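You operate a simulated robot arm through the tools that you are given. There is no shell and no other tool. Be economical: measure what you need, move in short steps, check, and stop when the job is done.

You run a simulated two-armed robot. Do the job below in one go: nothing can be reset, and whatever is moved stays where it is left.

TASK
Set the four engine hatch adjusters so each play reads 3 mm.
Fine: each adjuster ends on a click.

It is judged by the outcome, as a careful person would: the job done as asked, and still so three seconds after it is handed in. It fails if anything else is knocked over, pushed out of place, dropped, spilled or broken.

THE ROBOT
Two 7-joint arms with fingered hands on one trunk, on a base that drives. Base frame: it is fixed to the floor where the robot stands at the start and does not move with it; the origin is under the middle of the robot, x ahead of it, y to its left, z up. Lengths are in cm, angles in degrees, forces in N, time in s.
The left shoulder is at the start at [7, 16.6, 100.3], the right one opposite. With the tool pointing down near the work surface each hand reaches from about 10 to 90 cm from the robot's upright axis, wherever it stands, measured 20 degrees to its own side. Places, roughly: brake adjuster [50, -50, 50]; clutch adjuster [60, -30, 50]; gear adjuster [60, -40, 50]; throttle adjuster [40, -60, 50]. Payload 4.1 kg a hand.
The tool frame of a hand sits at the grasp point between the pads (the TCP): z along the fingers, y along the line on which they close. The tips reach 3.2 cm beyond it. The gripper opens to 10.8 cm. The gripper's body begins 3.8 cm behind the TCP. The gripper is a hand of 4 fingers: y runs from the thumb to the fingers, the wrist lies at [-1.6, -10.8, -18.6] in the tool frame, and closing takes about 1.5 s.
Orientation is that of the tool frame in the base frame, as a unit quaternion [w, x, y, z]. With the fingers straight down and the wrist toward the robot, the tool's x, y and z point along [0, 1, 0], [1, 0, 0] and [0, 0, -1] of the base frame.

THE INTERFACE
- The arms move only by the tool step_arm. It takes "left_deltas", "right_deltas" or both (then of equal length, played together; a hand with none holds still); each is a list of rows, each an object (a shift or turn left out is 0, a gripper value left out holds the last) with "xyz": the shift along the tool's x, y, z in units of 150 mm (1.0 is 150 mm), a list of three; "delta_rot": the turn, a rotation vector about the tool's x, y, z in units of 180 degrees (1.0 is 180 degrees), a list of three. In form: [{"xyz": [dx, dy, dz], "delta_rot": [rx, ry, rz]}, ...]. A call has 1 to 20 rows; each row is the pose to reach, as a shift and turn from the pose commanded when the call began, along the tool's axes at that moment. "left_claw" and "right_claw" are, for a hand that has rows, the finger opening in cm, from 0 to 10.8, set as the call begins (left out, the last holds). A call with a number of a shift or a turn outside -1 to 1 is refused whole. Each row takes 0.2 s and may step no farther than 5 cm and 8.6 degrees from the row before; otherwise, or with a gripper value out of range, the whole call is refused. Where a pose cannot be reached the arm comes as near as it can. A force on the tool above 40 N (or 10 N above the force at the start of the call, whichever is more), or a blocked arm, ends the call early, and 0.2 s more pass. Each finger travels about 4.5 cm/s and halts on what it meets, pressing with about 28 N; the grip force reading is that of the motor and also rises with nothing between the fingers. The clock runs only during rows and for 0.2 s after the last one: add rows that repeat a pose to give the fingers time. It gives the time, the measured TCP pose, the force on the tool (base axes), the opening and the grip force at its end, in the units of the frame above (readings bear some noise), with the torque about the TCP (base axes, N m) and any sound that the robot's microphone picked up.
- Cameras (640 x 400 px; columns grow to the right, rows downward): "scene" is now at [12.42, -6.85, 124.54]; the picture's right is [-0.59, -0.81, 0.00], its down [-0.37, 0.27, -0.89] and it looks along [0.72, -0.52, -0.46] (base axes); focal length 259 px, centre (320, 200). "left" rides on the left gripper at [-6.4, -9.3, -13.2] in its tool frame; the picture's right is [-0.80, -0.28, 0.53], its down [0.55, -0.71, 0.45] and it looks along [0.25, 0.65, 0.72] (tool axes); focal length 247 px, centre (320, 200). "right" rides on the right gripper at [6.4, -9.3, -13.2] in its tool frame; the picture's right is [-0.80, 0.28, -0.53], its down [-0.55, -0.71, 0.45] and it looks along [-0.25, 0.65, 0.72] (tool axes); focal length 247 px, centre (320, 200). There is no depth. A picture from a camera that has moved, and an enlarged one, comes with that camera's place and axes in the base frame and with its lens. The place of the scene camera against the robot may be out by one fixed shift of up to 1.8 cm in any direction.
- grab_frame(camera): a new picture of that camera. It takes no simulated time.
- slide_trunk(by): slides the trunk up (or, below 0, down) by that many cm; the arms and the scene camera ride with it, the base frame stays. It gives what a move gives, with no picture.
- roll_base(legs): drives the robot by 1 to 6 legs, each [ahead, left, turn to the left] in cm, cm and degrees, along the robot's own axes; the way and the turn of a leg run together, so that a leg with both is an arc; at most 150 cm and 180 degrees a leg. The arms and the cameras ride along, it lands a little off, and it stops where it bumps. It gives what a move gives.
- move_fingers(index, middle, ring, thumb_bend, hand): sets how far each is bent, from 0 (flat) to 1 (curled in); at 0.3 the hand is open as for a grip, at 0.7 the pads meet at the TCP. One left out holds its place. A second passes; each finger stops where it meets its share of the squeeze, and holds until it gets a number again. A gripper value or a shape takes the hand back. It gives what a move gives, with no picture; readings hold the bend of each and the force on the fingers (four entries, about 0 where the hand has none), thumb and palm.
- grasp_type(shape, hand): the hand has 4 fingers and takes this shape, open, in about a second: jaw (thumb against the fingers, like two jaws); tri (thumb and two fingers); tip (a fingertip pinch); poke (one finger out to press); point (the index stretched); flat (the hand flat); cup (the hand cupped); fist (a fist). The gripper value then closes the fingers along that shape, each until it touches; the sizes above hold for jaw. It gives what a move gives, with no picture.
- aim_head(pan, tilt): turns the head with the scene camera to pan (to the left, within 86 degrees either way) and tilt (down, from -29 to 69), counted from straight ahead of the robot. It gives what a move gives.
- enlarge(camera, box): a new picture of the part [left, top, right, bottom] of that camera's present view, enlarged. It takes no simulated time.
- sign_off(): hands the job in; it is judged then, once.

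Work in short steps. Places have to be worked out from the pictures, the camera data and where the tool is seen: move nearer, look again, correct. Check each grasp and each placing, and mend what went wrong. You have 120 turns and 100 pictures in all, those below and enlarged ones among them. Open the grippers and draw the arms clear of the work before you hand the job in, unless the task says otherwise; then end with one line.

The tools are called after "Call:" as a command line: name --argument value ..., lists and objects as JSON in quotes. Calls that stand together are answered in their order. step_arm: Moves the arms, as the interface text tells. Its arguments: {"type":"object","properties":{"left_deltas":{"type":"array"},"left_claw":{"type":"number"},"right_deltas":{"type":"array"},"right_claw":{"type":"number"}},"required":[]} The other tools are called the same way: slide_trunk (by) slides the trunk up or down; grasp_type (shape, hand) gives the hand a shape; move_fingers (index, middle, ring, thumb_bend, hand) moves the fingers one by one; roll_base (legs) drives the base; aim_head (pan, tilt) turns the head that bears the scene camera; grab_frame (camera) takes a picture; enlarge (camera, box) takes an enlarged picture of a part of a camera's view; sign_off () hands the job in.

At the start:

```text
time: 0.0
left_eef_pos: [64.42, -9.45, 114.91]
left_ee_rot: [0.0, 0.707, 0.707, -0.001]
left_wrist_force: [1.3, 0.1, 1.4]
left_moment: [0.0, -0.02, 0.03]
left_opening: 10.74
left_finger_force: 0.1
left_shape: jaw
left_bend: [0.3, 0.3, 0.3, 0.3]
left_finger forces: [0.0, 0.0, 0.1, 0.0, 0.0, 0.1]
right_eef_pos: [29.87, -42.12, 68.33]
right_ee_rot: [0.0, 0.708, 0.707, 0.0]
right_wrist_force: [0.5, -0.5, 0.2]
right_moment: [-0.01, -0.03, 0.01]
right_opening: 10.8
right_finger_force: 0.0
right_shape: jaw
right_bend: [0.3, 0.3, 0.3, 0.3]
right_finger forces: [0.1, 0.0, 0.0, 0.1, 0.1, 0.0]
trunk travel left (down, up): [-51.0, 43.0]
robot x, y, heading: [0.0, 0.22, 0.0]
head pan, tilt: [-36.2, 27.4]
```

scene: 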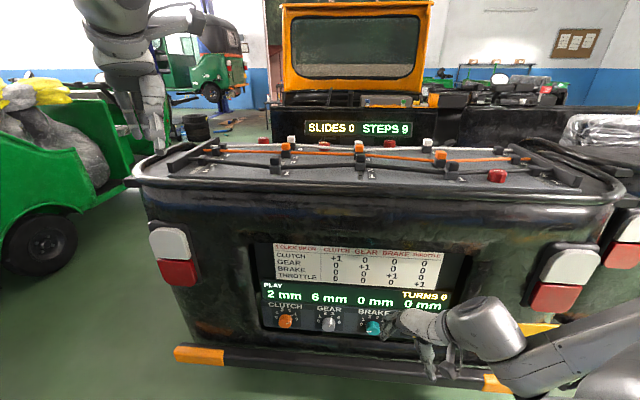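
right: 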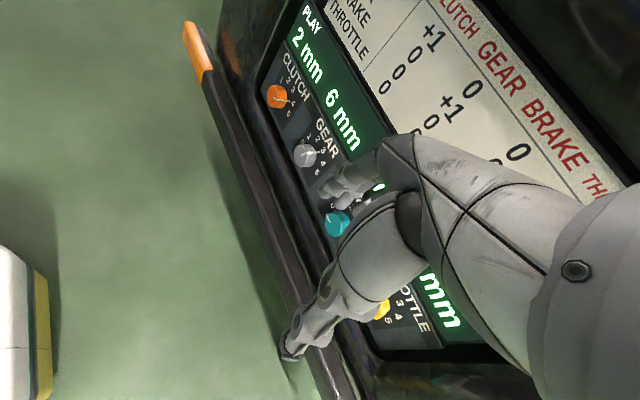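
left: 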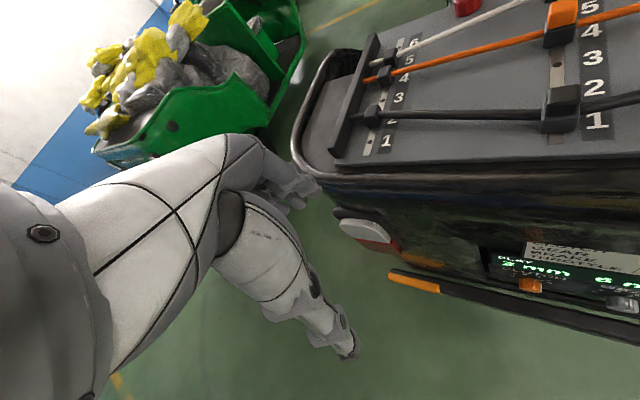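

The panel shows four knobs with plays 2, 6, 0, 0 mm and a coupling table. I enlarge to read the details.

Call:
enlarge --camera "scene" --box '[250, 230, 460, 350]'

Call:
enlarge --camera "scene" --box '[150, 100, 600, 200]'

```text
3.05 times, centred on (355, 290) of scene
camera zoom: at [12.42, -6.85, 124.54], right [-0.59, -0.81, 0.0], down [-0.37, 0.27, -0.89], along [0.72, -0.52, -0.46], focal length 791 px, centre (213, -74)
```

zoom: 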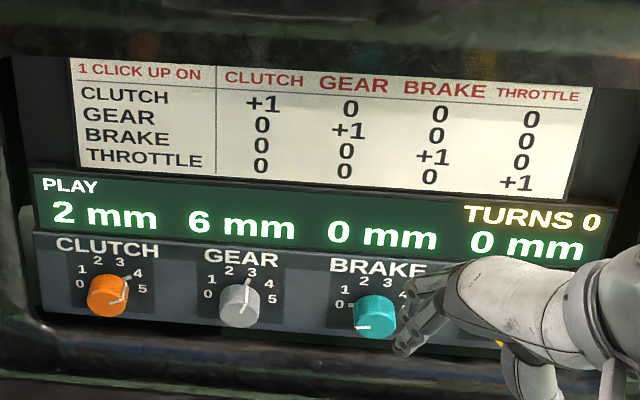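

```text
1.42 times, centred on (375, 150) of scene
camera zoom: at [12.42, -6.85, 124.54], right [-0.59, -0.81, 0.0], down [-0.37, 0.27, -0.89], along [0.72, -0.52, -0.46], focal length 369 px, centre (242, 271)
```

zoom: 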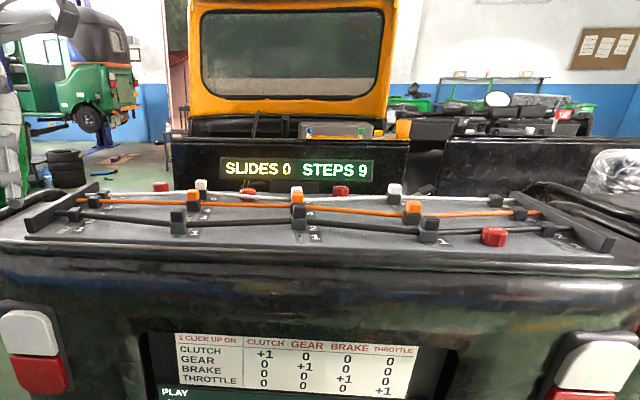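

The table is identity; clutch knob at 4 reads 2 mm, gear at 3 reads 6 mm, brake at about 0 reads 0 mm. I draw the right hand back and up to uncover the rest of the panel.

Call:
step_arm --right_deltas '[{"xyz": [0, -0.2, -0.2]}, {"xyz": [-0.1, -0.4, -0.4]}, {"xyz": [-0.3, -0.55, -0.6]}, {"xyz": [-0.5, -0.6, -0.7]}, {"xyz": [-0.7, -0.6, -0.8]}, {"xyz": [-0.7, -0.6, -0.8]}]'

Call:
grab_frame --camera "scene"

Call:
enlarge --camera "scene" --box '[250, 230, 460, 350]'

```text
time: 1.4
left_eef_pos: [64.36, -9.28, 115.01]
left_ee_rot: [0.0, 0.707, 0.707, 0.0]
left_wrist_force: [0.2, 0.2, -0.6]
left_moment: [0.01, -0.03, 0.0]
left_opening: 10.76
left_finger_force: 0.0
left_shape: jaw
left_bend: [0.3, 0.3, 0.3, 0.3]
left_finger forces: [0.1, 0.1, 0.0, 0.1, 0.0, 0.0]
right_eef_pos: [24.67, -54.53, 74.28]
right_ee_rot: [0.001, 0.714, 0.7, -0.004]
right_wrist_force: [0.6, 0.0, -0.1]
right_moment: [0.0, 0.02, -0.02]
right_opening: 10.75
right_finger_force: 0.1
right_shape: jaw
right_bend: [0.3, 0.3, 0.3, 0.3]
right_finger forces: [0.0, 0.0, 0.1, 0.0, 0.0, 0.1]
right hand out of reach, approached as far as the arm can: row 1, 2, 3, 4, 5, 6
trunk travel left (down, up): [-51.0, 43.0]
robot x, y, heading: [0.07, -0.24, 0.1]
head pan, tilt: [-36.2, 27.4]
```

```text
94 pictures are left
camera scene: at [12.39, -6.84, 124.55], right [-0.59, -0.81, 0.0], down [-0.37, 0.27, -0.89], along [0.72, -0.52, -0.46], focal length 259 px, centre (320, 200)
```

scene: 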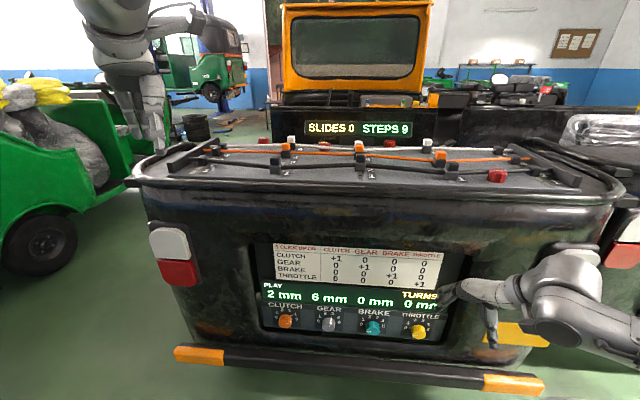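

```text
3.05 times, centred on (355, 290) of scene
camera zoom: at [12.39, -6.84, 124.55], right [-0.59, -0.81, 0.0], down [-0.37, 0.27, -0.89], along [0.72, -0.52, -0.46], focal length 791 px, centre (213, -74)
```

zoom: 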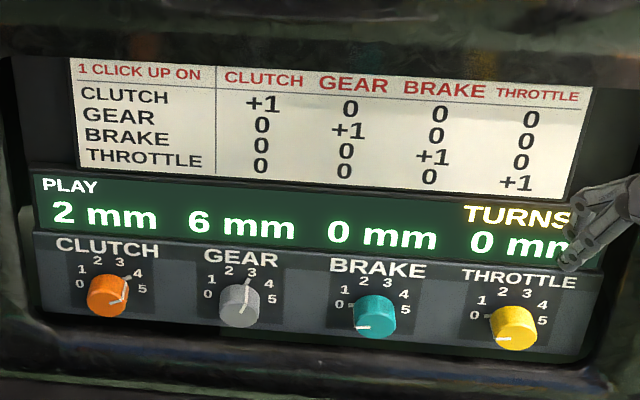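

All knobs now visible: brake and throttle at 0. Before lowering the trunk for a better view and reach, I draw the left arm back and away from the truck.

Call:
step_arm --left_deltas '[{"xyz": [0.15, -0.25, 0]}, {"xyz": [0.3, -0.5, 0]}, {"xyz": [0.45, -0.75, 0]}, {"xyz": [0.6, -1.0, 0]}, {"xyz": [0.85, -1.0, 0]}, {"xyz": [1.0, -1.0, 0]}, {"xyz": [1.0, -1.0, 0]}]'

Call:
step_arm --left_deltas '[{"xyz": [0.15, -0.25, 0]}, {"xyz": [0.3, -0.4, 0]}, {"xyz": [0.45, -0.6, 0]}, {"xyz": [0.6, -0.75, 0]}, {"xyz": [0.6, -0.75, 0]}]'

Call:
slide_trunk --by -30

Call:
grab_frame --camera "scene"

```text
time: 3.0
left_eef_pos: [49.48, 5.66, 115.0]
left_ee_rot: [0.0, 0.707, 0.707, 0.0]
left_wrist_force: [0.2, -0.5, -0.1]
left_moment: [0.0, 0.01, 0.01]
left_opening: 10.78
left_finger_force: 0.0
left_shape: jaw
left_bend: [0.3, 0.3, 0.3, 0.3]
left_finger forces: [0.1, 0.0, 0.0, 0.0, 0.1, 0.0]
right_eef_pos: [24.71, -54.43, 74.22]
right_ee_rot: [0.0, 0.715, 0.699, -0.004]
right_wrist_force: [0.3, 0.1, 0.0]
right_moment: [0.02, 0.01, 0.0]
right_opening: 10.78
right_finger_force: 0.0
right_shape: jaw
right_bend: [0.3, 0.3, 0.3, 0.3]
right_finger forces: [0.0, 0.0, 0.0, 0.0, 0.0, 0.0]
trunk travel left (down, up): [-51.0, 43.0]
robot x, y, heading: [-0.42, 0.21, -0.0]
head pan, tilt: [-36.2, 27.4]
```

```text
time: 4.2
left_eef_pos: [38.07, 14.53, 114.91]
left_ee_rot: [0.001, 0.707, 0.708, 0.0]
left_wrist_force: [-0.1, -0.5, -1.2]
left_moment: [0.06, 0.02, 0.02]
left_opening: 10.78
left_finger_force: 0.1
left_shape: jaw
left_bend: [0.3, 0.3, 0.3, 0.3]
left_finger forces: [0.0, 0.1, 0.0, 0.1, 0.0, 0.0]
right_eef_pos: [24.64, -54.49, 74.27]
right_ee_rot: [-0.001, 0.714, 0.7, -0.004]
right_wrist_force: [0.9, -0.8, -0.8]
right_moment: [0.0, 0.03, 0.02]
right_opening: 10.76
right_finger_force: 0.0
right_shape: jaw
right_bend: [0.3, 0.3, 0.3, 0.3]
right_finger forces: [0.0, 0.0, 0.0, 0.1, 0.0, 0.0]
trunk travel left (down, up): [-51.0, 43.0]
robot x, y, heading: [-0.35, -0.06, 0.4]
head pan, tilt: [-36.2, 27.4]
```

```text
time: 7.2
left_eef_pos: [38.17, 14.81, 84.92]
left_ee_rot: [0.0, 0.707, 0.707, 0.001]
left_wrist_force: [-1.1, 0.0, 0.4]
left_moment: [0.03, 0.01, -0.01]
left_opening: 10.79
left_finger_force: 0.0
left_shape: jaw
left_bend: [0.3, 0.3, 0.3, 0.3]
left_finger forces: [0.0, 0.0, 0.0, 0.0, 0.1, 0.0]
right_eef_pos: [24.72, -54.46, 44.36]
right_ee_rot: [0.0, 0.714, 0.701, -0.004]
right_wrist_force: [-0.3, -0.1, 0.3]
right_moment: [0.01, -0.03, 0.01]
right_opening: 10.77
right_finger_force: 0.0
right_shape: jaw
right_bend: [0.3, 0.3, 0.3, 0.3]
right_finger forces: [0.1, 0.1, 0.0, 0.0, 0.1, 0.0]
trunk travel left (down, up): [-21.0, 73.0]
robot x, y, heading: [0.24, 0.01, -0.1]
head pan, tilt: [-36.2, 27.4]
```

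```text
92 pictures are left
camera scene: at [12.4, -6.83, 94.55], right [-0.59, -0.81, 0.0], down [-0.37, 0.27, -0.89], along [0.72, -0.52, -0.46], focal length 259 px, centre (320, 200)
```

scene: 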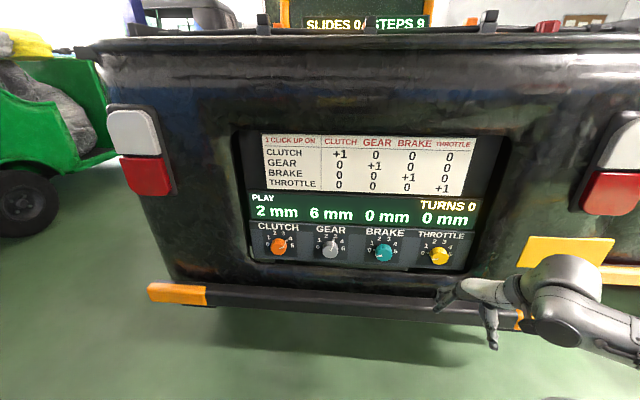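

Triangulating gives clutch ≈[65,-31,51] and throttle ≈[37.5,-63,50.5]. I zoom in on the knobs for tilt and scale.

Call:
enlarge --camera "scene" --box '[250, 215, 362, 270]'

Call:
enlarge --camera "scene" --box '[358, 220, 470, 275]'

Call:
grab_frame --camera "right"

```text
5.71 times, centred on (306, 242) of scene
camera zoom: at [12.4, -6.83, 94.55], right [-0.59, -0.81, 0.0], down [-0.37, 0.27, -0.89], along [0.72, -0.52, -0.46], focal length 1482 px, centre (400, -43)
```

zoom: 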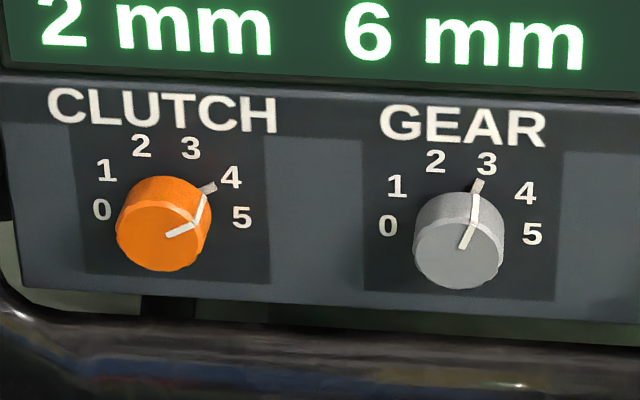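

```text
5.71 times, centred on (414, 248) of scene
camera zoom: at [12.4, -6.83, 94.55], right [-0.59, -0.81, 0.0], down [-0.37, 0.27, -0.89], along [0.72, -0.52, -0.46], focal length 1482 px, centre (-217, -71)
```

zoom: 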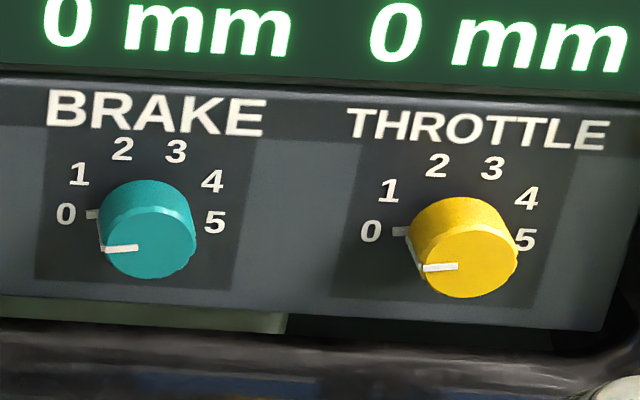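

```text
89 pictures are left
camera right: at [15.66, -47.66, 57.48], right [0.27, -0.8, 0.54], down [-0.72, -0.54, -0.44], along [0.64, -0.27, -0.72], focal length 247 px, centre (320, 200)
```

right: 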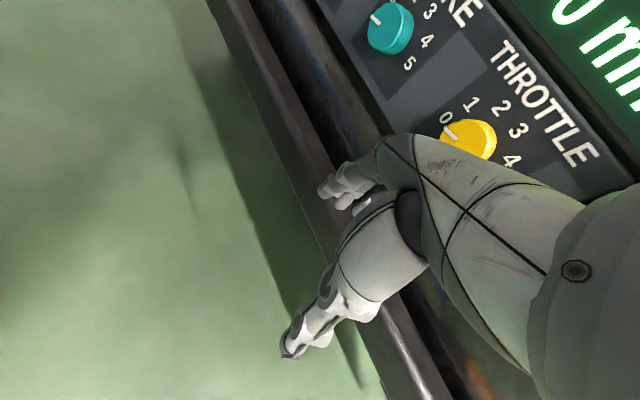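

Knob axes are horizontal (panel vertical, normal ≈[-0.76,0.64,0]), knobs ~4.6 cm wide, ~2.5 cm proud, 40° per number. I bring the right hand in front of the brake knob, fingers turned to point at the panel, about 12 cm off.

Call:
step_arm --right_deltas '[{"xyz": [0.05, 0.03, -0.1], "delta_rot": [-0.0368, -0.0134, 0.0134]}, {"xyz": [0.11, 0.08, -0.2], "delta_rot": [-0.0735, -0.0268, 0.0268]}, {"xyz": [0.17, 0.15, -0.3], "delta_rot": [-0.1103, -0.0402, 0.0402]}, {"xyz": [0.23, 0.22, -0.36], "delta_rot": [-0.1471, -0.0535, 0.0535]}, {"xyz": [0.29, 0.29, -0.4], "delta_rot": [-0.1838, -0.0669, 0.0669]}, {"xyz": [0.35, 0.36, -0.44], "delta_rot": [-0.2206, -0.0803, 0.0803]}, {"xyz": [0.4, 0.43, -0.44], "delta_rot": [-0.2574, -0.0937, 0.0937]}, {"xyz": [0.45, 0.5, -0.44], "delta_rot": [-0.2942, -0.1071, 0.1071]}, {"xyz": [0.5, 0.58, -0.44], "delta_rot": [-0.3309, -0.1205, 0.1205]}, {"xyz": [0.55, 0.65, -0.44], "delta_rot": [-0.3677, -0.1338, 0.1338]}, {"xyz": [0.6, 0.72, -0.44], "delta_rot": [-0.4045, -0.1472, 0.1472]}, {"xyz": [0.65, 0.8, -0.44], "delta_rot": [-0.4412, -0.1606, 0.1606]}, {"xyz": [0.65, 0.85, -0.44], "delta_rot": [-0.478, -0.174, 0.174]}, {"xyz": [0.65, 0.85, -0.44], "delta_rot": [-0.478, -0.174, 0.174]}]' --right_claw 7.5

Call:
grab_frame --camera "scene"

Call:
grab_frame --camera "right"

```text
time: 9.7
left_eef_pos: [38.07, 14.54, 85.06]
left_ee_rot: [0.0, 0.707, 0.707, 0.001]
left_wrist_force: [-1.0, -0.9, 0.1]
left_moment: [0.04, -0.05, 0.0]
left_opening: 10.78
left_finger_force: 0.0
left_shape: jaw
left_bend: [0.3, 0.3, 0.3, 0.3]
left_finger forces: [0.0, 0.0, 0.0, 0.0, 0.0, 0.0]
right_eef_pos: [36.84, -46.9, 54.42]
right_ee_rot: [0.614, 0.618, 0.434, 0.229]
right_wrist_force: [0.0, -0.8, -0.8]
right_moment: [0.0, 0.04, 0.06]
right_opening: 7.49
right_finger_force: 0.0
right_shape: jaw
right_bend: [0.27, 0.38, 0.35, 0.61]
right_finger forces: [0.0, 0.1, 0.0, 0.1, 0.1, 0.0]
right hand out of reach, approached as far as the arm can: row 1, 2, 3, 4, 5, 12
trunk travel left (down, up): [-21.0, 73.0]
robot x, y, heading: [0.07, -0.09, 0.2]
head pan, tilt: [-36.2, 27.4]
stopped in row 12 (right hand): the arm was blocked; the commanded pose is now the measured one
```

```text
88 pictures are left
camera scene: at [12.33, -6.99, 94.48], right [-0.59, -0.81, 0.0], down [-0.37, 0.27, -0.89], along [0.72, -0.52, -0.46], focal length 259 px, centre (320, 200)
```

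scene: 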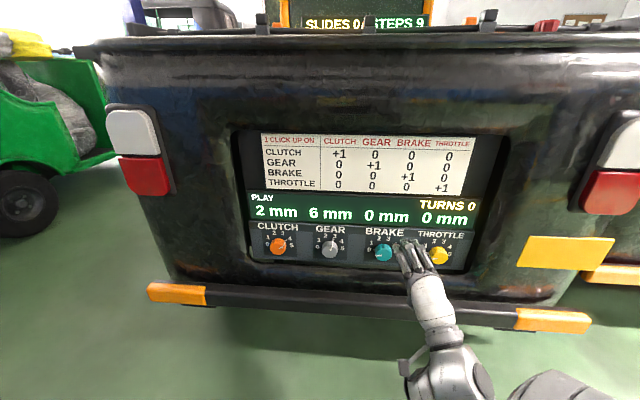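

```text
87 pictures are left
camera right: at [27.02, -35.46, 45.65], right [-0.78, -0.32, 0.54], down [-0.1, -0.79, -0.6], along [0.62, -0.52, 0.58], focal length 247 px, centre (320, 200)
```

right: 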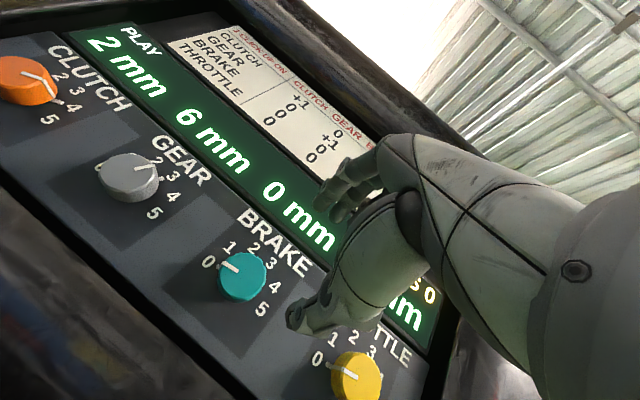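

The arm was blocked because the wrist is folded close to the shoulder. I back the base away from the panel by ~14 cm for more elbow room.

Call:
roll_base --legs '[[-11, 9, 0]]'

```text
time: 11.0
left_eef_pos: [27.11, 23.6, 85.05]
left_ee_rot: [0.0, 0.708, 0.707, -0.001]
left_wrist_force: [1.0, -0.1, 0.3]
left_moment: [0.03, -0.01, -0.02]
left_opening: 10.8
left_finger_force: 0.1
left_shape: jaw
left_bend: [0.3, 0.3, 0.3, 0.3]
left_finger forces: [0.1, 0.0, 0.0, 0.0, 0.0, 0.0]
right_eef_pos: [25.74, -37.74, 54.44]
right_ee_rot: [0.615, 0.618, 0.433, 0.229]
right_wrist_force: [0.3, 0.3, 1.1]
right_moment: [-0.02, 0.02, 0.01]
right_opening: 7.46
right_finger_force: 0.0
right_shape: jaw
right_bend: [0.27, 0.38, 0.35, 0.61]
right_finger forces: [0.0, 0.0, 0.0, 0.0, 0.0, 0.1]
trunk travel left (down, up): [-21.0, 73.0]
robot x, y, heading: [-11.21, 8.95, -0.1]
head pan, tilt: [-36.2, 27.4]
```

Now I move forward to ~12 cm in front of the brake knob while squaring the tool to the panel.

Call:
step_arm --right_deltas '[{"xyz": [0.02, -0.02, 0.24], "delta_rot": [-0.01, -0.009, 0.02]}, {"xyz": [0.04, -0.04, 0.48], "delta_rot": [-0.02, -0.018, 0.041]}, {"xyz": [0.06, -0.06, 0.72], "delta_rot": [-0.03, -0.027, 0.061]}, {"xyz": [0.08, -0.08, 0.93], "delta_rot": [-0.04, -0.036, 0.082]}, {"xyz": [0.08, -0.08, 0.93], "delta_rot": [-0.04, -0.036, 0.082]}]'

Call:
grab_frame --camera "scene"

Call:
grab_frame --camera "right"

```text
time: 12.2
left_eef_pos: [26.95, 23.63, 85.0]
left_ee_rot: [0.0, 0.708, 0.706, 0.0]
left_wrist_force: [-0.1, -0.4, -0.1]
left_moment: [0.01, -0.03, 0.01]
left_opening: 10.77
left_finger_force: 0.1
left_shape: jaw
left_bend: [0.3, 0.3, 0.3, 0.3]
left_finger forces: [0.1, 0.0, 0.0, 0.0, 0.1, 0.0]
right_eef_pos: [36.84, -45.62, 51.28]
right_ee_rot: [0.649, 0.634, 0.307, 0.287]
right_wrist_force: [0.4, -1.1, -0.4]
right_moment: [0.0, -0.01, -0.01]
right_opening: 7.51
right_finger_force: 0.0
right_shape: jaw
right_bend: [0.27, 0.38, 0.35, 0.61]
right_finger forces: [0.0, 0.1, 0.1, 0.0, 0.1, 0.0]
trunk travel left (down, up): [-21.0, 73.0]
robot x, y, heading: [-10.79, 9.43, -0.1]
head pan, tilt: [-36.2, 27.4]
```

```text
86 pictures are left
camera scene: at [1.37, 2.15, 94.54], right [-0.59, -0.81, 0.0], down [-0.37, 0.27, -0.89], along [0.72, -0.53, -0.46], focal length 259 px, centre (320, 200)
```

scene: 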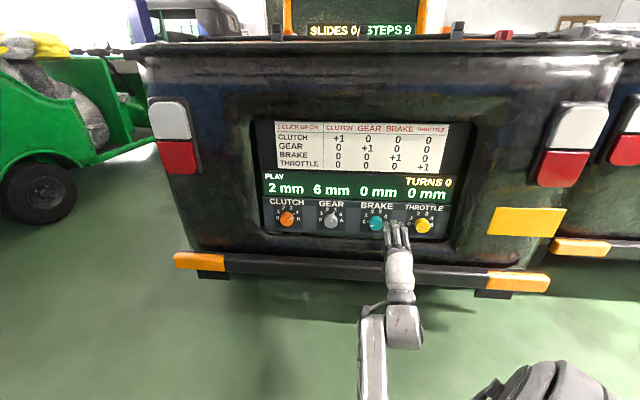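

```text
85 pictures are left
camera right: at [30.92, -32.48, 41.73], right [-0.92, -0.25, 0.31], down [-0.03, -0.73, -0.68], along [0.4, -0.64, 0.66], focal length 247 px, centre (320, 200)
```

right: 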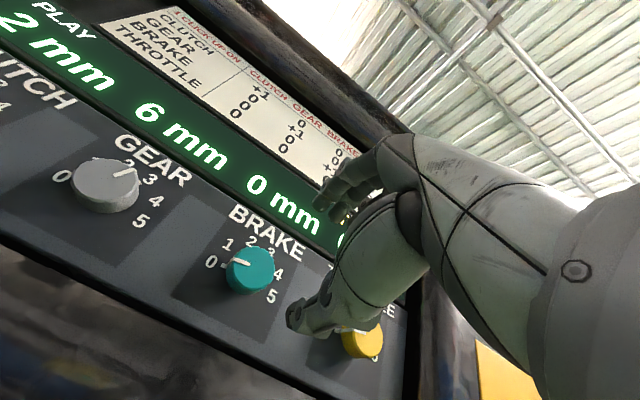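

Two wrist-camera views put the brake knob's face at ≈[46.5,-50.9,50.8]. I shift onto its axis and test turning the hand −60° about the tool axis (to later give +120°).

Call:
step_arm --right_deltas '[{"xyz": [0.03, -0.01, 0], "delta_rot": [0, -0.003, -0.045]}, {"xyz": [0.06, -0.02, 0], "delta_rot": [0, -0.006, -0.09]}, {"xyz": [0.09, -0.03, 0], "delta_rot": [0, -0.01, -0.135]}, {"xyz": [0.12, -0.033, 0], "delta_rot": [0, -0.01, -0.18]}, {"xyz": [0.15, -0.033, 0], "delta_rot": [0, -0.01, -0.225]}, {"xyz": [0.177, -0.033, 0], "delta_rot": [0, -0.01, -0.27]}, {"xyz": [0.177, -0.033, 0], "delta_rot": [0, -0.01, -0.315]}, {"xyz": [0.177, -0.033, 0], "delta_rot": [0, -0.01, -0.333]}, {"xyz": [0.177, -0.033, 0], "delta_rot": [0, -0.01, -0.333]}]'

Call:
grab_frame --camera "right"

```text
time: 14.2
left_eef_pos: [27.1, 23.59, 84.91]
left_ee_rot: [0.0, 0.707, 0.707, 0.0]
left_wrist_force: [0.1, 0.7, 0.4]
left_moment: [0.01, 0.01, 0.01]
left_opening: 10.78
left_finger_force: 0.0
left_shape: jaw
left_bend: [0.3, 0.3, 0.3, 0.3]
left_finger forces: [0.0, 0.0, 0.0, 0.1, 0.0, 0.0]
right_eef_pos: [39.02, -42.73, 50.4]
right_ee_rot: [0.708, 0.41, 0.57, -0.073]
right_wrist_force: [-0.3, 0.1, 0.3]
right_moment: [-0.01, -0.04, 0.0]
right_opening: 7.5
right_finger_force: 0.1
right_shape: jaw
right_bend: [0.27, 0.38, 0.35, 0.61]
right_finger forces: [0.0, 0.0, 0.1, 0.0, 0.1, 0.0]
trunk travel left (down, up): [-21.0, 73.0]
robot x, y, heading: [-10.81, 9.08, -0.1]
head pan, tilt: [-36.2, 27.4]
```

```text
84 pictures are left
camera right: at [26.21, -37.73, 40.08], right [-0.51, 0.25, 0.83], down [-0.25, -0.96, 0.13], along [0.82, -0.14, 0.55], focal length 247 px, centre (320, 200)
```

right: 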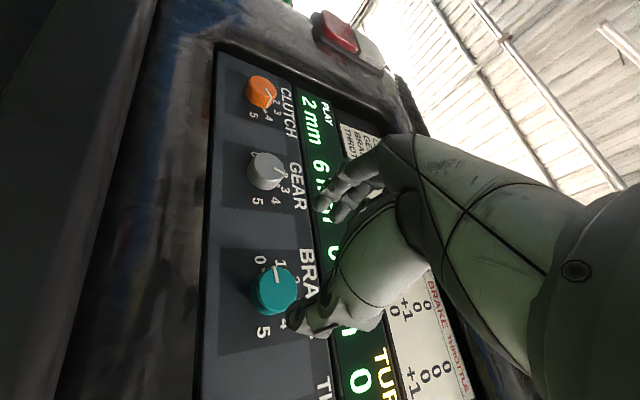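

The turn works with no block. I correct sideways by about 1 cm each and move 6 cm closer, then look again.

Call:
step_arm --right_deltas '[{"xyz": [-0.03, -0.03, 0.13]}, {"xyz": [-0.06, -0.06, 0.26]}, {"xyz": [-0.06, -0.06, 0.4]}, {"xyz": [-0.06, -0.06, 0.4]}]'

Call:
grab_frame --camera "right"

Call:
enlarge --camera "scene" --box '[320, 180, 460, 260]'

```text
time: 15.2
left_eef_pos: [27.07, 23.66, 85.02]
left_ee_rot: [0.0, 0.708, 0.707, 0.0]
left_wrist_force: [-0.3, 0.5, 0.2]
left_moment: [0.01, 0.01, -0.01]
left_opening: 10.75
left_finger_force: 0.0
left_shape: jaw
left_bend: [0.3, 0.3, 0.3, 0.3]
left_finger forces: [0.0, 0.0, 0.0, 0.0, 0.0, 0.1]
right_eef_pos: [42.88, -47.62, 50.78]
right_ee_rot: [0.708, 0.41, 0.571, -0.071]
right_wrist_force: [0.7, -0.3, 0.0]
right_moment: [-0.01, 0.0, -0.01]
right_opening: 7.5
right_finger_force: 0.1
right_shape: jaw
right_bend: [0.27, 0.38, 0.35, 0.61]
right_finger forces: [0.0, 0.0, 0.0, 0.0, 0.0, 0.0]
trunk travel left (down, up): [-21.0, 73.0]
robot x, y, heading: [-10.96, 8.99, -0.2]
head pan, tilt: [-36.2, 27.4]
```

```text
83 pictures are left
camera right: at [29.89, -42.67, 40.44], right [-0.51, 0.25, 0.83], down [-0.25, -0.96, 0.13], along [0.82, -0.14, 0.55], focal length 247 px, centre (320, 200)
```

right: 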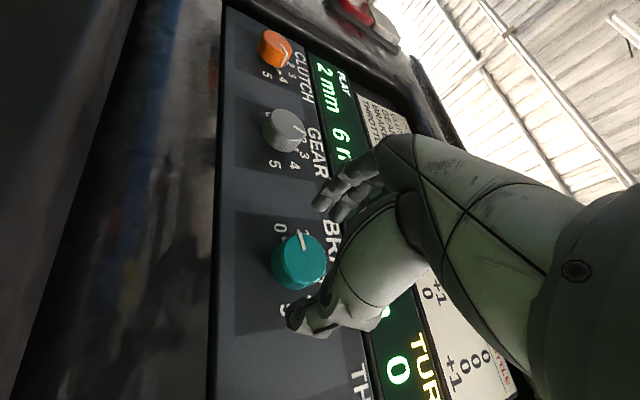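

```text
4.57 times, centred on (390, 220) of scene
camera zoom: at [1.36, 2.14, 94.54], right [-0.59, -0.81, 0.0], down [-0.37, 0.27, -0.89], along [0.72, -0.53, -0.46], focal length 1186 px, centre (0, 109)
```

zoom: 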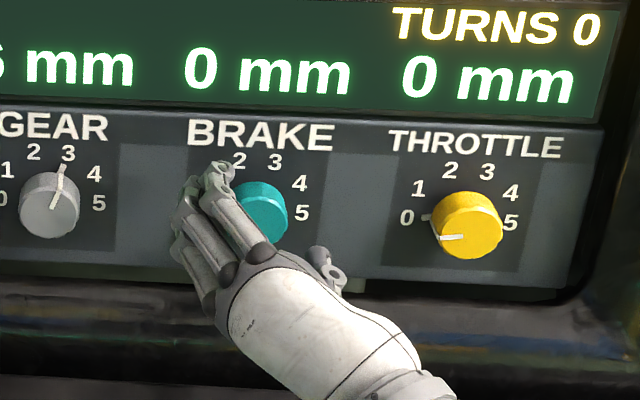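

The knob sits within half a cm of the tool axis. I advance 3.4 cm with a small sideways correction so the fingertips straddle it.

Call:
step_arm --right_deltas '[{"xyz": [-0.02, 0.0, 0.06]}, {"xyz": [-0.02, 0.0, 0.12]}, {"xyz": [-0.02, 0, 0.18]}, {"xyz": [-0.02, 0, 0.225]}, {"xyz": [-0.02, 0, 0.225]}]'

Call:
enlarge --camera "scene" --box '[320, 180, 460, 260]'

Call:
grab_frame --camera "right"

```text
time: 16.4
left_eef_pos: [26.97, 23.74, 85.0]
left_ee_rot: [0.001, 0.708, 0.706, 0.001]
left_wrist_force: [0.9, -0.4, -0.4]
left_moment: [0.01, 0.02, 0.02]
left_opening: 10.78
left_finger_force: 0.0
left_shape: jaw
left_bend: [0.3, 0.3, 0.3, 0.3]
left_finger forces: [0.0, 0.0, 0.0, 0.0, 0.0, 0.0]
right_eef_pos: [45.1, -49.49, 51.33]
right_ee_rot: [0.709, 0.408, 0.571, -0.069]
right_wrist_force: [-10.9, 8.0, 1.8]
right_moment: [0.01, 0.15, -0.41]
right_opening: 7.44
right_finger_force: 0.2
right_shape: jaw
right_bend: [0.27, 0.38, 0.35, 0.61]
right_finger forces: [0.8, 2.3, 0.1, 0.1, 10.4, 0.0]
trunk travel left (down, up): [-21.0, 73.0]
robot x, y, heading: [-11.49, 8.97, 0.1]
head pan, tilt: [-36.2, 27.4]
stopped in row 5 (right hand): the force on the tool passed its limit at 43 N (the readings are from after the stop); the commanded pose is now the measured one
```

```text
4.57 times, centred on (390, 220) of scene
camera zoom: at [1.21, 2.27, 94.57], right [-0.59, -0.81, 0.0], down [-0.37, 0.27, -0.89], along [0.72, -0.53, -0.46], focal length 1186 px, centre (0, 109)
```

zoom: 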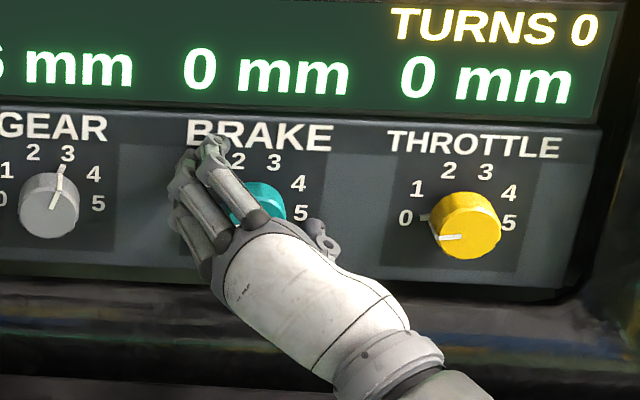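

```text
80 pictures are left
camera right: at [32.12, -44.68, 40.82], right [-0.51, 0.24, 0.82], down [-0.25, -0.96, 0.13], along [0.82, -0.14, 0.55], focal length 247 px, centre (320, 200)
```

right: 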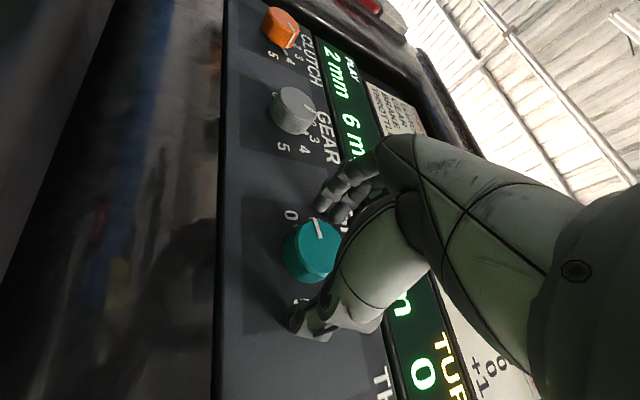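

The thumb tip touched the panel; I back off 0.5 cm, recentre slightly, then close on the knob.

Call:
step_arm --right_deltas '[{"xyz": [0.01, -0.01, -0.035]}, {"xyz": [0.02, -0.02, -0.035]}, {"xyz": [0.02, -0.02, -0.035]}]'

Call:
step_arm --right_deltas '[{"xyz": [0, 0, 0]}, {"xyz": [0, 0, 0]}, {"xyz": [0, 0, 0]}, {"xyz": [0, 0, 0]}, {"xyz": [0, 0, 0]}, {"xyz": [0, 0, 0]}, {"xyz": [0, 0, 0]}, {"xyz": [0, 0, 0]}]' --right_claw 3.5

Call:
enlarge --camera "scene" --box '[320, 180, 460, 260]'

```text
time: 17.2
left_eef_pos: [26.94, 23.74, 85.05]
left_ee_rot: [0.0, 0.708, 0.706, 0.0]
left_wrist_force: [0.0, -0.1, 0.3]
left_moment: [0.0, 0.0, 0.03]
left_opening: 10.79
left_finger_force: 0.1
left_shape: jaw
left_bend: [0.3, 0.3, 0.3, 0.3]
left_finger forces: [0.0, 0.0, 0.0, 0.0, 0.0, 0.0]
right_eef_pos: [44.64, -49.41, 50.62]
right_ee_rot: [0.709, 0.408, 0.571, -0.071]
right_wrist_force: [0.7, 0.3, 0.8]
right_moment: [0.02, 0.01, 0.0]
right_opening: 7.52
right_finger_force: 0.1
right_shape: jaw
right_bend: [0.27, 0.38, 0.35, 0.61]
right_finger forces: [0.0, 0.0, 0.0, 0.1, 0.0, 0.1]
trunk travel left (down, up): [-21.0, 73.0]
robot x, y, heading: [-10.97, 8.68, 0.0]
head pan, tilt: [-36.2, 27.4]
```

```text
time: 19.0
left_eef_pos: [27.03, 23.6, 84.95]
left_ee_rot: [0.0, 0.708, 0.706, 0.0]
left_wrist_force: [-0.2, 0.2, 0.4]
left_moment: [0.0, -0.02, 0.03]
left_opening: 10.77
left_finger_force: 0.1
left_shape: jaw
left_bend: [0.3, 0.3, 0.3, 0.3]
left_finger forces: [0.0, 0.1, 0.0, 0.0, 0.1, 0.0]
right_eef_pos: [44.65, -49.38, 50.59]
right_ee_rot: [0.708, 0.408, 0.571, -0.07]
right_wrist_force: [0.0, 0.1, -0.7]
right_moment: [-0.02, -0.03, -0.01]
right_opening: 3.65
right_finger_force: 0.1
right_shape: jaw
right_bend: [0.74, 0.52, 0.5, 0.73]
right_finger forces: [0.7, 0.9, 0.0, 0.0, 1.1, 0.0]
trunk travel left (down, up): [-21.0, 73.0]
robot x, y, heading: [-11.18, 8.87, -0.1]
head pan, tilt: [-36.2, 27.4]
```

```text
4.57 times, centred on (390, 220) of scene
camera zoom: at [1.3, 2.2, 94.54], right [-0.59, -0.81, 0.0], down [-0.37, 0.27, -0.89], along [0.72, -0.53, -0.46], focal length 1186 px, centre (0, 109)
```

zoom: 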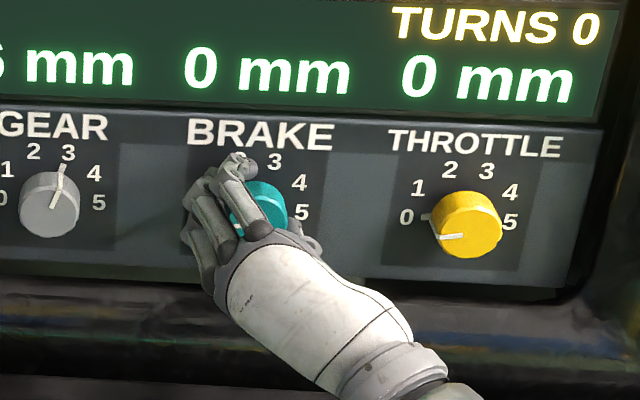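

Light contact at 3.65 cm. I close harder.

Call:
step_arm --right_deltas '[{"xyz": [0, 0, 0]}, {"xyz": [0, 0, 0]}, {"xyz": [0, 0, 0]}, {"xyz": [0, 0, 0]}, {"xyz": [0, 0, 0]}]' --right_claw 1.5

Call:
grab_frame --camera "right"

```text
time: 20.2
left_eef_pos: [27.08, 23.6, 85.03]
left_ee_rot: [0.001, 0.708, 0.706, 0.0]
left_wrist_force: [0.5, -0.4, 0.2]
left_moment: [0.0, 0.02, -0.03]
left_opening: 10.78
left_finger_force: 0.1
left_shape: jaw
left_bend: [0.3, 0.3, 0.3, 0.3]
left_finger forces: [0.0, 0.0, 0.0, 0.1, 0.0, 0.0]
right_eef_pos: [44.54, -49.49, 50.68]
right_ee_rot: [0.708, 0.408, 0.572, -0.07]
right_wrist_force: [-1.1, -5.2, -0.4]
right_moment: [-0.02, -0.02, -0.05]
right_opening: 3.46
right_finger_force: 28.3
right_shape: jaw
right_bend: [0.74, 0.53, 0.57, 0.74]
right_finger forces: [13.3, 8.0, 0.0, 0.0, 25.5, 0.0]
trunk travel left (down, up): [-21.0, 73.0]
robot x, y, heading: [-11.13, 9.06, -0.1]
head pan, tilt: [-36.2, 27.4]
```

```text
78 pictures are left
camera right: at [31.68, -44.52, 40.26], right [-0.51, 0.24, 0.83], down [-0.25, -0.96, 0.13], along [0.82, -0.14, 0.55], focal length 247 px, centre (320, 200)
```

right: 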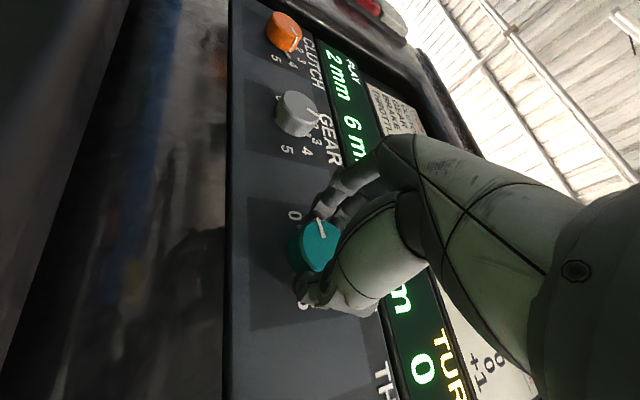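

Firm grip (28 N). I turn +40° about the tool axis and listen for a click.

Call:
step_arm --right_deltas '[{"delta_rot": [0, 0, 0.0444]}, {"delta_rot": [0, 0, 0.0889]}, {"delta_rot": [0, 0, 0.1333]}, {"delta_rot": [0, 0, 0.1778]}, {"delta_rot": [0, 0, 0.2222]}, {"delta_rot": [0, 0, 0.2222]}]'

Call:
enlarge --camera "scene" --box '[250, 160, 460, 280]'

Call:
grab_frame --camera "right"

```text
time: 21.6
left_eef_pos: [26.9, 23.63, 85.09]
left_ee_rot: [0.0, 0.708, 0.706, -0.001]
left_wrist_force: [-0.6, -0.1, -0.5]
left_moment: [-0.02, 0.04, 0.02]
left_opening: 10.77
left_finger_force: 0.0
left_shape: jaw
left_bend: [0.3, 0.3, 0.3, 0.3]
left_finger forces: [0.0, 0.0, 0.1, 0.0, 0.0, 0.0]
right_eef_pos: [44.59, -49.41, 50.65]
right_ee_rot: [0.689, 0.579, 0.397, 0.177]
right_wrist_force: [-3.4, 0.4, -3.1]
right_moment: [0.04, 0.07, -0.01]
right_opening: 3.46
right_finger_force: 27.9
right_shape: jaw
right_bend: [0.74, 0.53, 0.57, 0.74]
right_finger forces: [13.9, 8.2, 0.0, 0.1, 25.7, 0.0]
trunk travel left (down, up): [-21.0, 73.0]
robot x, y, heading: [-11.12, 8.92, -0.1]
head pan, tilt: [-36.2, 27.4]
```

```text
3.05 times, centred on (355, 220) of scene
camera zoom: at [1.31, 2.18, 94.54], right [-0.59, -0.81, 0.0], down [-0.37, 0.27, -0.89], along [0.72, -0.53, -0.46], focal length 791 px, centre (213, 139)
```

zoom: 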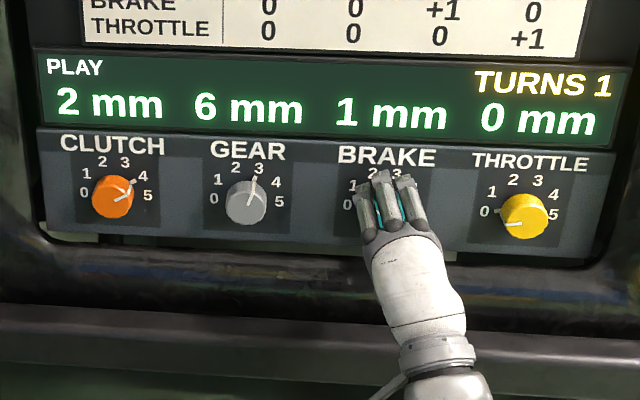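

```text
76 pictures are left
camera right: at [36.83, -38.68, 39.55], right [-0.84, -0.14, 0.53], down [-0.16, -0.87, -0.47], along [0.53, -0.48, 0.7], focal length 247 px, centre (320, 200)
```

right: 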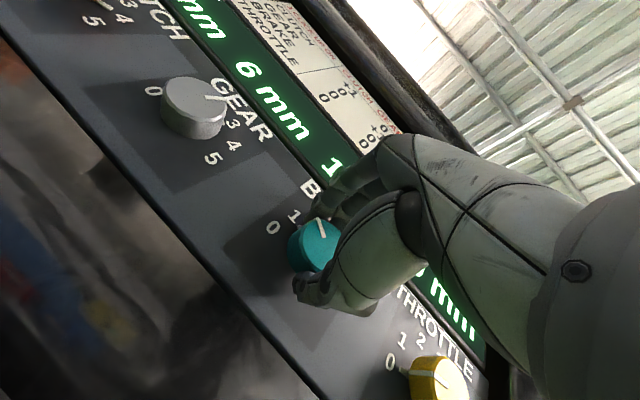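

Brake reads 1 mm, other plays unchanged. Another +40°.

Call:
step_arm --right_deltas '[{"delta_rot": [0, 0, 0.0444]}, {"delta_rot": [0, 0, 0.0889]}, {"delta_rot": [0, 0, 0.1333]}, {"delta_rot": [0, 0, 0.1778]}, {"delta_rot": [0, 0, 0.2222]}, {"delta_rot": [0, 0, 0.2222]}]'

Call:
enlarge --camera "scene" --box '[250, 160, 460, 280]'

```text
time: 23.0
left_eef_pos: [27.02, 23.61, 85.05]
left_ee_rot: [0.0, 0.707, 0.707, 0.0]
left_wrist_force: [0.2, -0.3, 0.3]
left_moment: [0.01, 0.03, 0.01]
left_opening: 10.78
left_finger_force: 0.0
left_shape: jaw
left_bend: [0.3, 0.3, 0.3, 0.3]
left_finger forces: [0.0, 0.1, 0.0, 0.0, 0.0, 0.0]
right_eef_pos: [44.72, -49.48, 50.78]
right_ee_rot: [0.587, 0.68, 0.175, 0.402]
right_wrist_force: [2.5, 4.0, -0.6]
right_moment: [-0.01, 0.03, 0.11]
right_opening: 3.41
right_finger_force: 27.3
right_shape: jaw
right_bend: [0.74, 0.53, 0.57, 0.74]
right_finger forces: [15.1, 8.5, 0.0, 0.0, 25.1, 0.0]
trunk travel left (down, up): [-21.0, 73.0]
robot x, y, heading: [-10.85, 9.22, -0.1]
head pan, tilt: [-36.2, 27.4]
```

```text
3.05 times, centred on (355, 220) of scene
camera zoom: at [1.33, 2.23, 94.54], right [-0.59, -0.81, 0.0], down [-0.37, 0.27, -0.89], along [0.72, -0.53, -0.46], focal length 791 px, centre (213, 139)
```

zoom: 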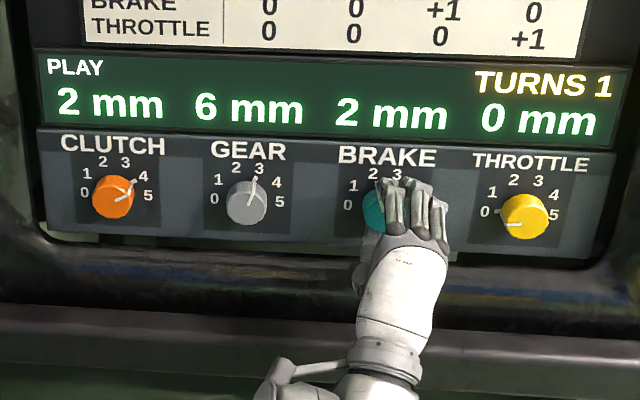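

2 mm now. One more +40°.

Call:
step_arm --right_deltas '[{"delta_rot": [0, 0, 0.0444]}, {"delta_rot": [0, 0, 0.0889]}, {"delta_rot": [0, 0, 0.1333]}, {"delta_rot": [0, 0, 0.1778]}, {"delta_rot": [0, 0, 0.2222]}, {"delta_rot": [0, 0, 0.2222]}]'

Call:
enlarge --camera "scene" --box '[250, 160, 460, 280]'

Call:
grab_frame --camera "right"

```text
time: 23.5
left_eef_pos: [26.9, 23.96, 85.04]
left_ee_rot: [0.0, 0.706, 0.708, 0.0]
left_wrist_force: [-0.3, 0.3, -0.7]
left_moment: [0.02, 0.01, 0.01]
left_opening: 10.76
left_finger_force: 0.0
left_shape: jaw
left_bend: [0.3, 0.3, 0.3, 0.3]
left_finger forces: [0.0, 0.1, 0.0, 0.0, 0.0, 0.0]
right_eef_pos: [44.75, -49.68, 51.19]
right_ee_rot: [0.549, 0.69, 0.111, 0.457]
right_wrist_force: [-10.2, 23.9, -8.7]
right_moment: [0.28, 0.36, 0.42]
right_opening: 3.82
right_finger_force: 27.7
right_shape: jaw
right_bend: [0.75, 0.56, 0.57, 0.74]
right_finger forces: [15.3, 6.3, 0.0, 0.1, 32.1, 0.1]
trunk travel left (down, up): [-21.0, 73.0]
robot x, y, heading: [-10.89, 9.35, -0.2]
head pan, tilt: [-36.2, 27.4]
stopped in row 2 (right hand): the force on the tool passed its limit at 48 N (the readings are from after the stop); the commanded pose is now the measured one
```

```text
3.05 times, centred on (355, 220) of scene
camera zoom: at [1.28, 2.37, 94.54], right [-0.59, -0.81, 0.0], down [-0.37, 0.27, -0.89], along [0.72, -0.52, -0.46], focal length 791 px, centre (213, 139)
```

zoom: 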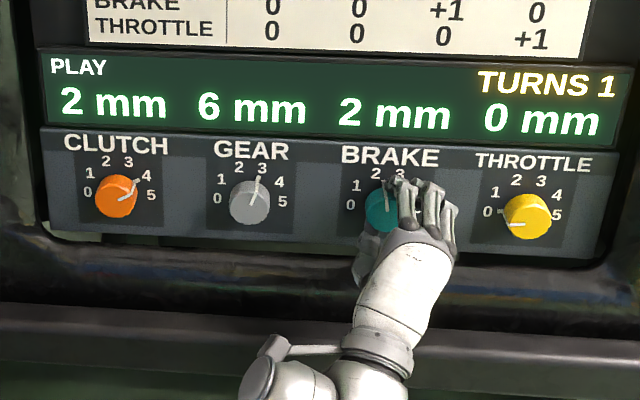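

```text
73 pictures are left
camera right: at [41.68, -33.45, 46.15], right [-0.94, -0.28, -0.17], down [0.28, -0.39, -0.88], along [0.18, -0.88, 0.45], focal length 247 px, centre (320, 200)
```

right: 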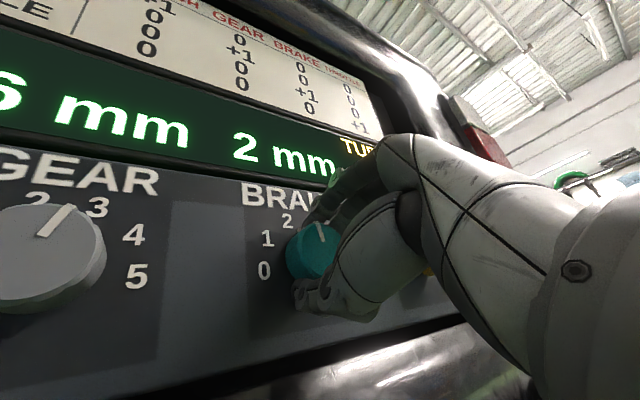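

The last turn was blocked (force), with play still 2 mm. I release and check the knob.

Call:
step_arm --right_deltas '[{"xyz": [0, 0, 0]}, {"xyz": [0, 0, 0]}, {"xyz": [0, 0, 0]}, {"xyz": [0, 0, 0]}, {"xyz": [0, 0, 0]}, {"xyz": [0, 0, 0]}, {"xyz": [0, 0, 0]}]' --right_claw 7.5

Call:
step_arm --right_deltas '[{"xyz": [0, 0, -0.15]}, {"xyz": [0, 0, -0.3]}, {"xyz": [0, 0, -0.3]}]'

Call:
grab_frame --camera "right"

Call:
enlarge --camera "scene" --box '[250, 160, 460, 280]'

```text
time: 25.1
left_eef_pos: [26.93, 23.8, 85.03]
left_ee_rot: [0.0, 0.707, 0.707, 0.0]
left_wrist_force: [0.9, -0.3, -1.0]
left_moment: [0.0, -0.01, -0.01]
left_opening: 10.79
left_finger_force: 0.0
left_shape: jaw
left_bend: [0.3, 0.3, 0.3, 0.3]
left_finger forces: [0.0, 0.1, 0.1, 0.0, 0.1, 0.1]
right_eef_pos: [44.59, -49.89, 51.18]
right_ee_rot: [0.55, 0.69, 0.111, 0.457]
right_wrist_force: [-4.8, 1.4, 0.8]
right_moment: [0.05, 0.12, 0.05]
right_opening: 7.34
right_finger_force: 0.1
right_shape: jaw
right_bend: [0.27, 0.38, 0.35, 0.63]
right_finger forces: [0.0, 0.0, 0.1, 0.0, 4.1, 0.1]
trunk travel left (down, up): [-21.0, 73.0]
robot x, y, heading: [-11.08, 8.95, 0.3]
head pan, tilt: [-36.2, 27.4]
```

```text
time: 26.1
left_eef_pos: [27.01, 23.58, 85.09]
left_ee_rot: [0.0, 0.708, 0.706, 0.0]
left_wrist_force: [0.3, -1.0, 0.3]
left_moment: [-0.04, 0.01, -0.02]
left_opening: 10.78
left_finger_force: 0.0
left_shape: jaw
left_bend: [0.3, 0.3, 0.3, 0.3]
left_finger forces: [0.1, 0.0, 0.0, 0.0, 0.1, 0.0]
right_eef_pos: [40.13, -50.79, 55.15]
right_ee_rot: [0.593, 0.663, 0.107, 0.445]
right_wrist_force: [-15.7, -0.3, -18.3]
right_moment: [0.04, 1.78, -0.12]
right_opening: 8.57
right_finger_force: 0.1
right_shape: jaw
right_bend: [0.27, 0.38, 0.35, 0.46]
right_finger forces: [0.0, 0.1, 0.0, 0.0, 28.7, 0.0]
trunk travel left (down, up): [-21.0, 73.0]
robot x, y, heading: [-11.04, 9.15, -0.4]
head pan, tilt: [-36.2, 27.4]
stopped in row 3 (right hand): the arm was blocked; the commanded pose is now the measured one
```

```text
72 pictures are left
camera right: at [37.96, -34.83, 48.64], right [-0.95, -0.25, -0.17], down [0.27, -0.48, -0.83], along [0.12, -0.84, 0.53], focal length 247 px, centre (320, 200)
```

right: 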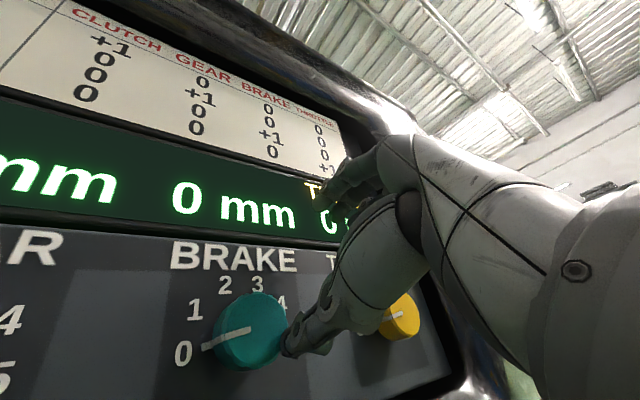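

```text
3.05 times, centred on (355, 220) of scene
camera zoom: at [1.3, 2.05, 94.53], right [-0.59, -0.81, 0.0], down [-0.37, 0.27, -0.89], along [0.72, -0.52, -0.46], focal length 791 px, centre (213, 139)
```

zoom: 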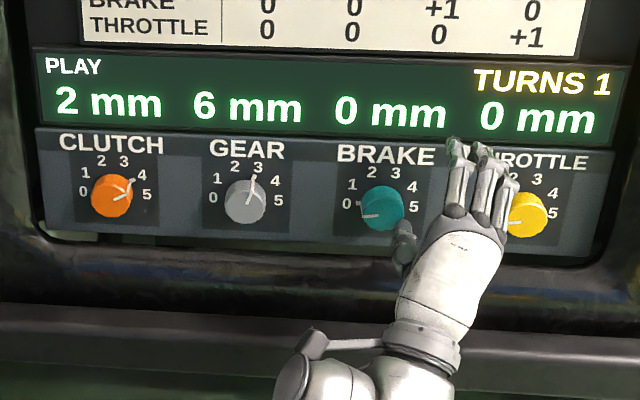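

The arm is near a joint limit here: the retreat slid sideways and the thumb dragged the brake knob back to 0. I roll the hand back counter-clockwise, which carries the thumb off the knob.

Call:
step_arm --right_deltas '[{"delta_rot": [0, 0, -0.044]}, {"delta_rot": [0, 0, -0.088]}, {"delta_rot": [0, 0, -0.132]}, {"delta_rot": [0, 0, -0.132]}]'

Call:
enlarge --camera "scene" --box '[250, 160, 460, 280]'

```text
time: 27.1
left_eef_pos: [26.94, 23.67, 85.02]
left_ee_rot: [0.0, 0.707, 0.707, 0.0]
left_wrist_force: [0.2, -0.3, 0.3]
left_moment: [0.01, -0.02, 0.01]
left_opening: 10.76
left_finger_force: 0.0
left_shape: jaw
left_bend: [0.3, 0.3, 0.3, 0.3]
left_finger forces: [0.0, 0.0, 0.0, 0.1, 0.0, 0.0]
right_eef_pos: [40.41, -50.16, 55.27]
right_ee_rot: [0.671, 0.625, 0.243, 0.317]
right_wrist_force: [0.6, -0.1, 0.6]
right_moment: [0.03, -0.02, 0.0]
right_opening: 7.52
right_finger_force: 0.0
right_shape: jaw
right_bend: [0.27, 0.38, 0.35, 0.61]
right_finger forces: [0.0, 0.0, 0.0, 0.0, 0.1, 0.1]
trunk travel left (down, up): [-21.0, 73.0]
robot x, y, heading: [-11.25, 8.99, 0.1]
head pan, tilt: [-36.2, 27.4]
```

```text
3.05 times, centred on (355, 220) of scene
camera zoom: at [1.28, 2.26, 94.55], right [-0.59, -0.81, 0.0], down [-0.37, 0.27, -0.89], along [0.72, -0.52, -0.46], focal length 791 px, centre (213, 139)
```

zoom: 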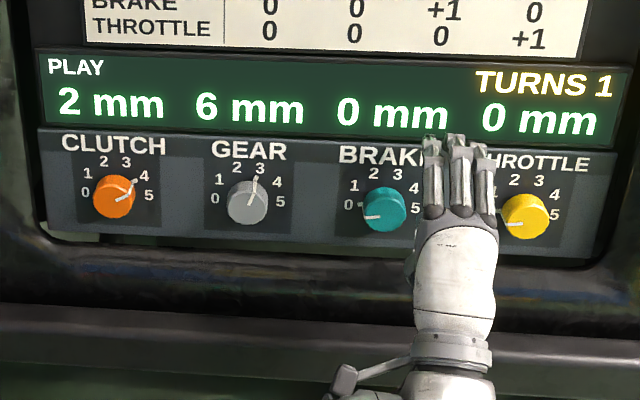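

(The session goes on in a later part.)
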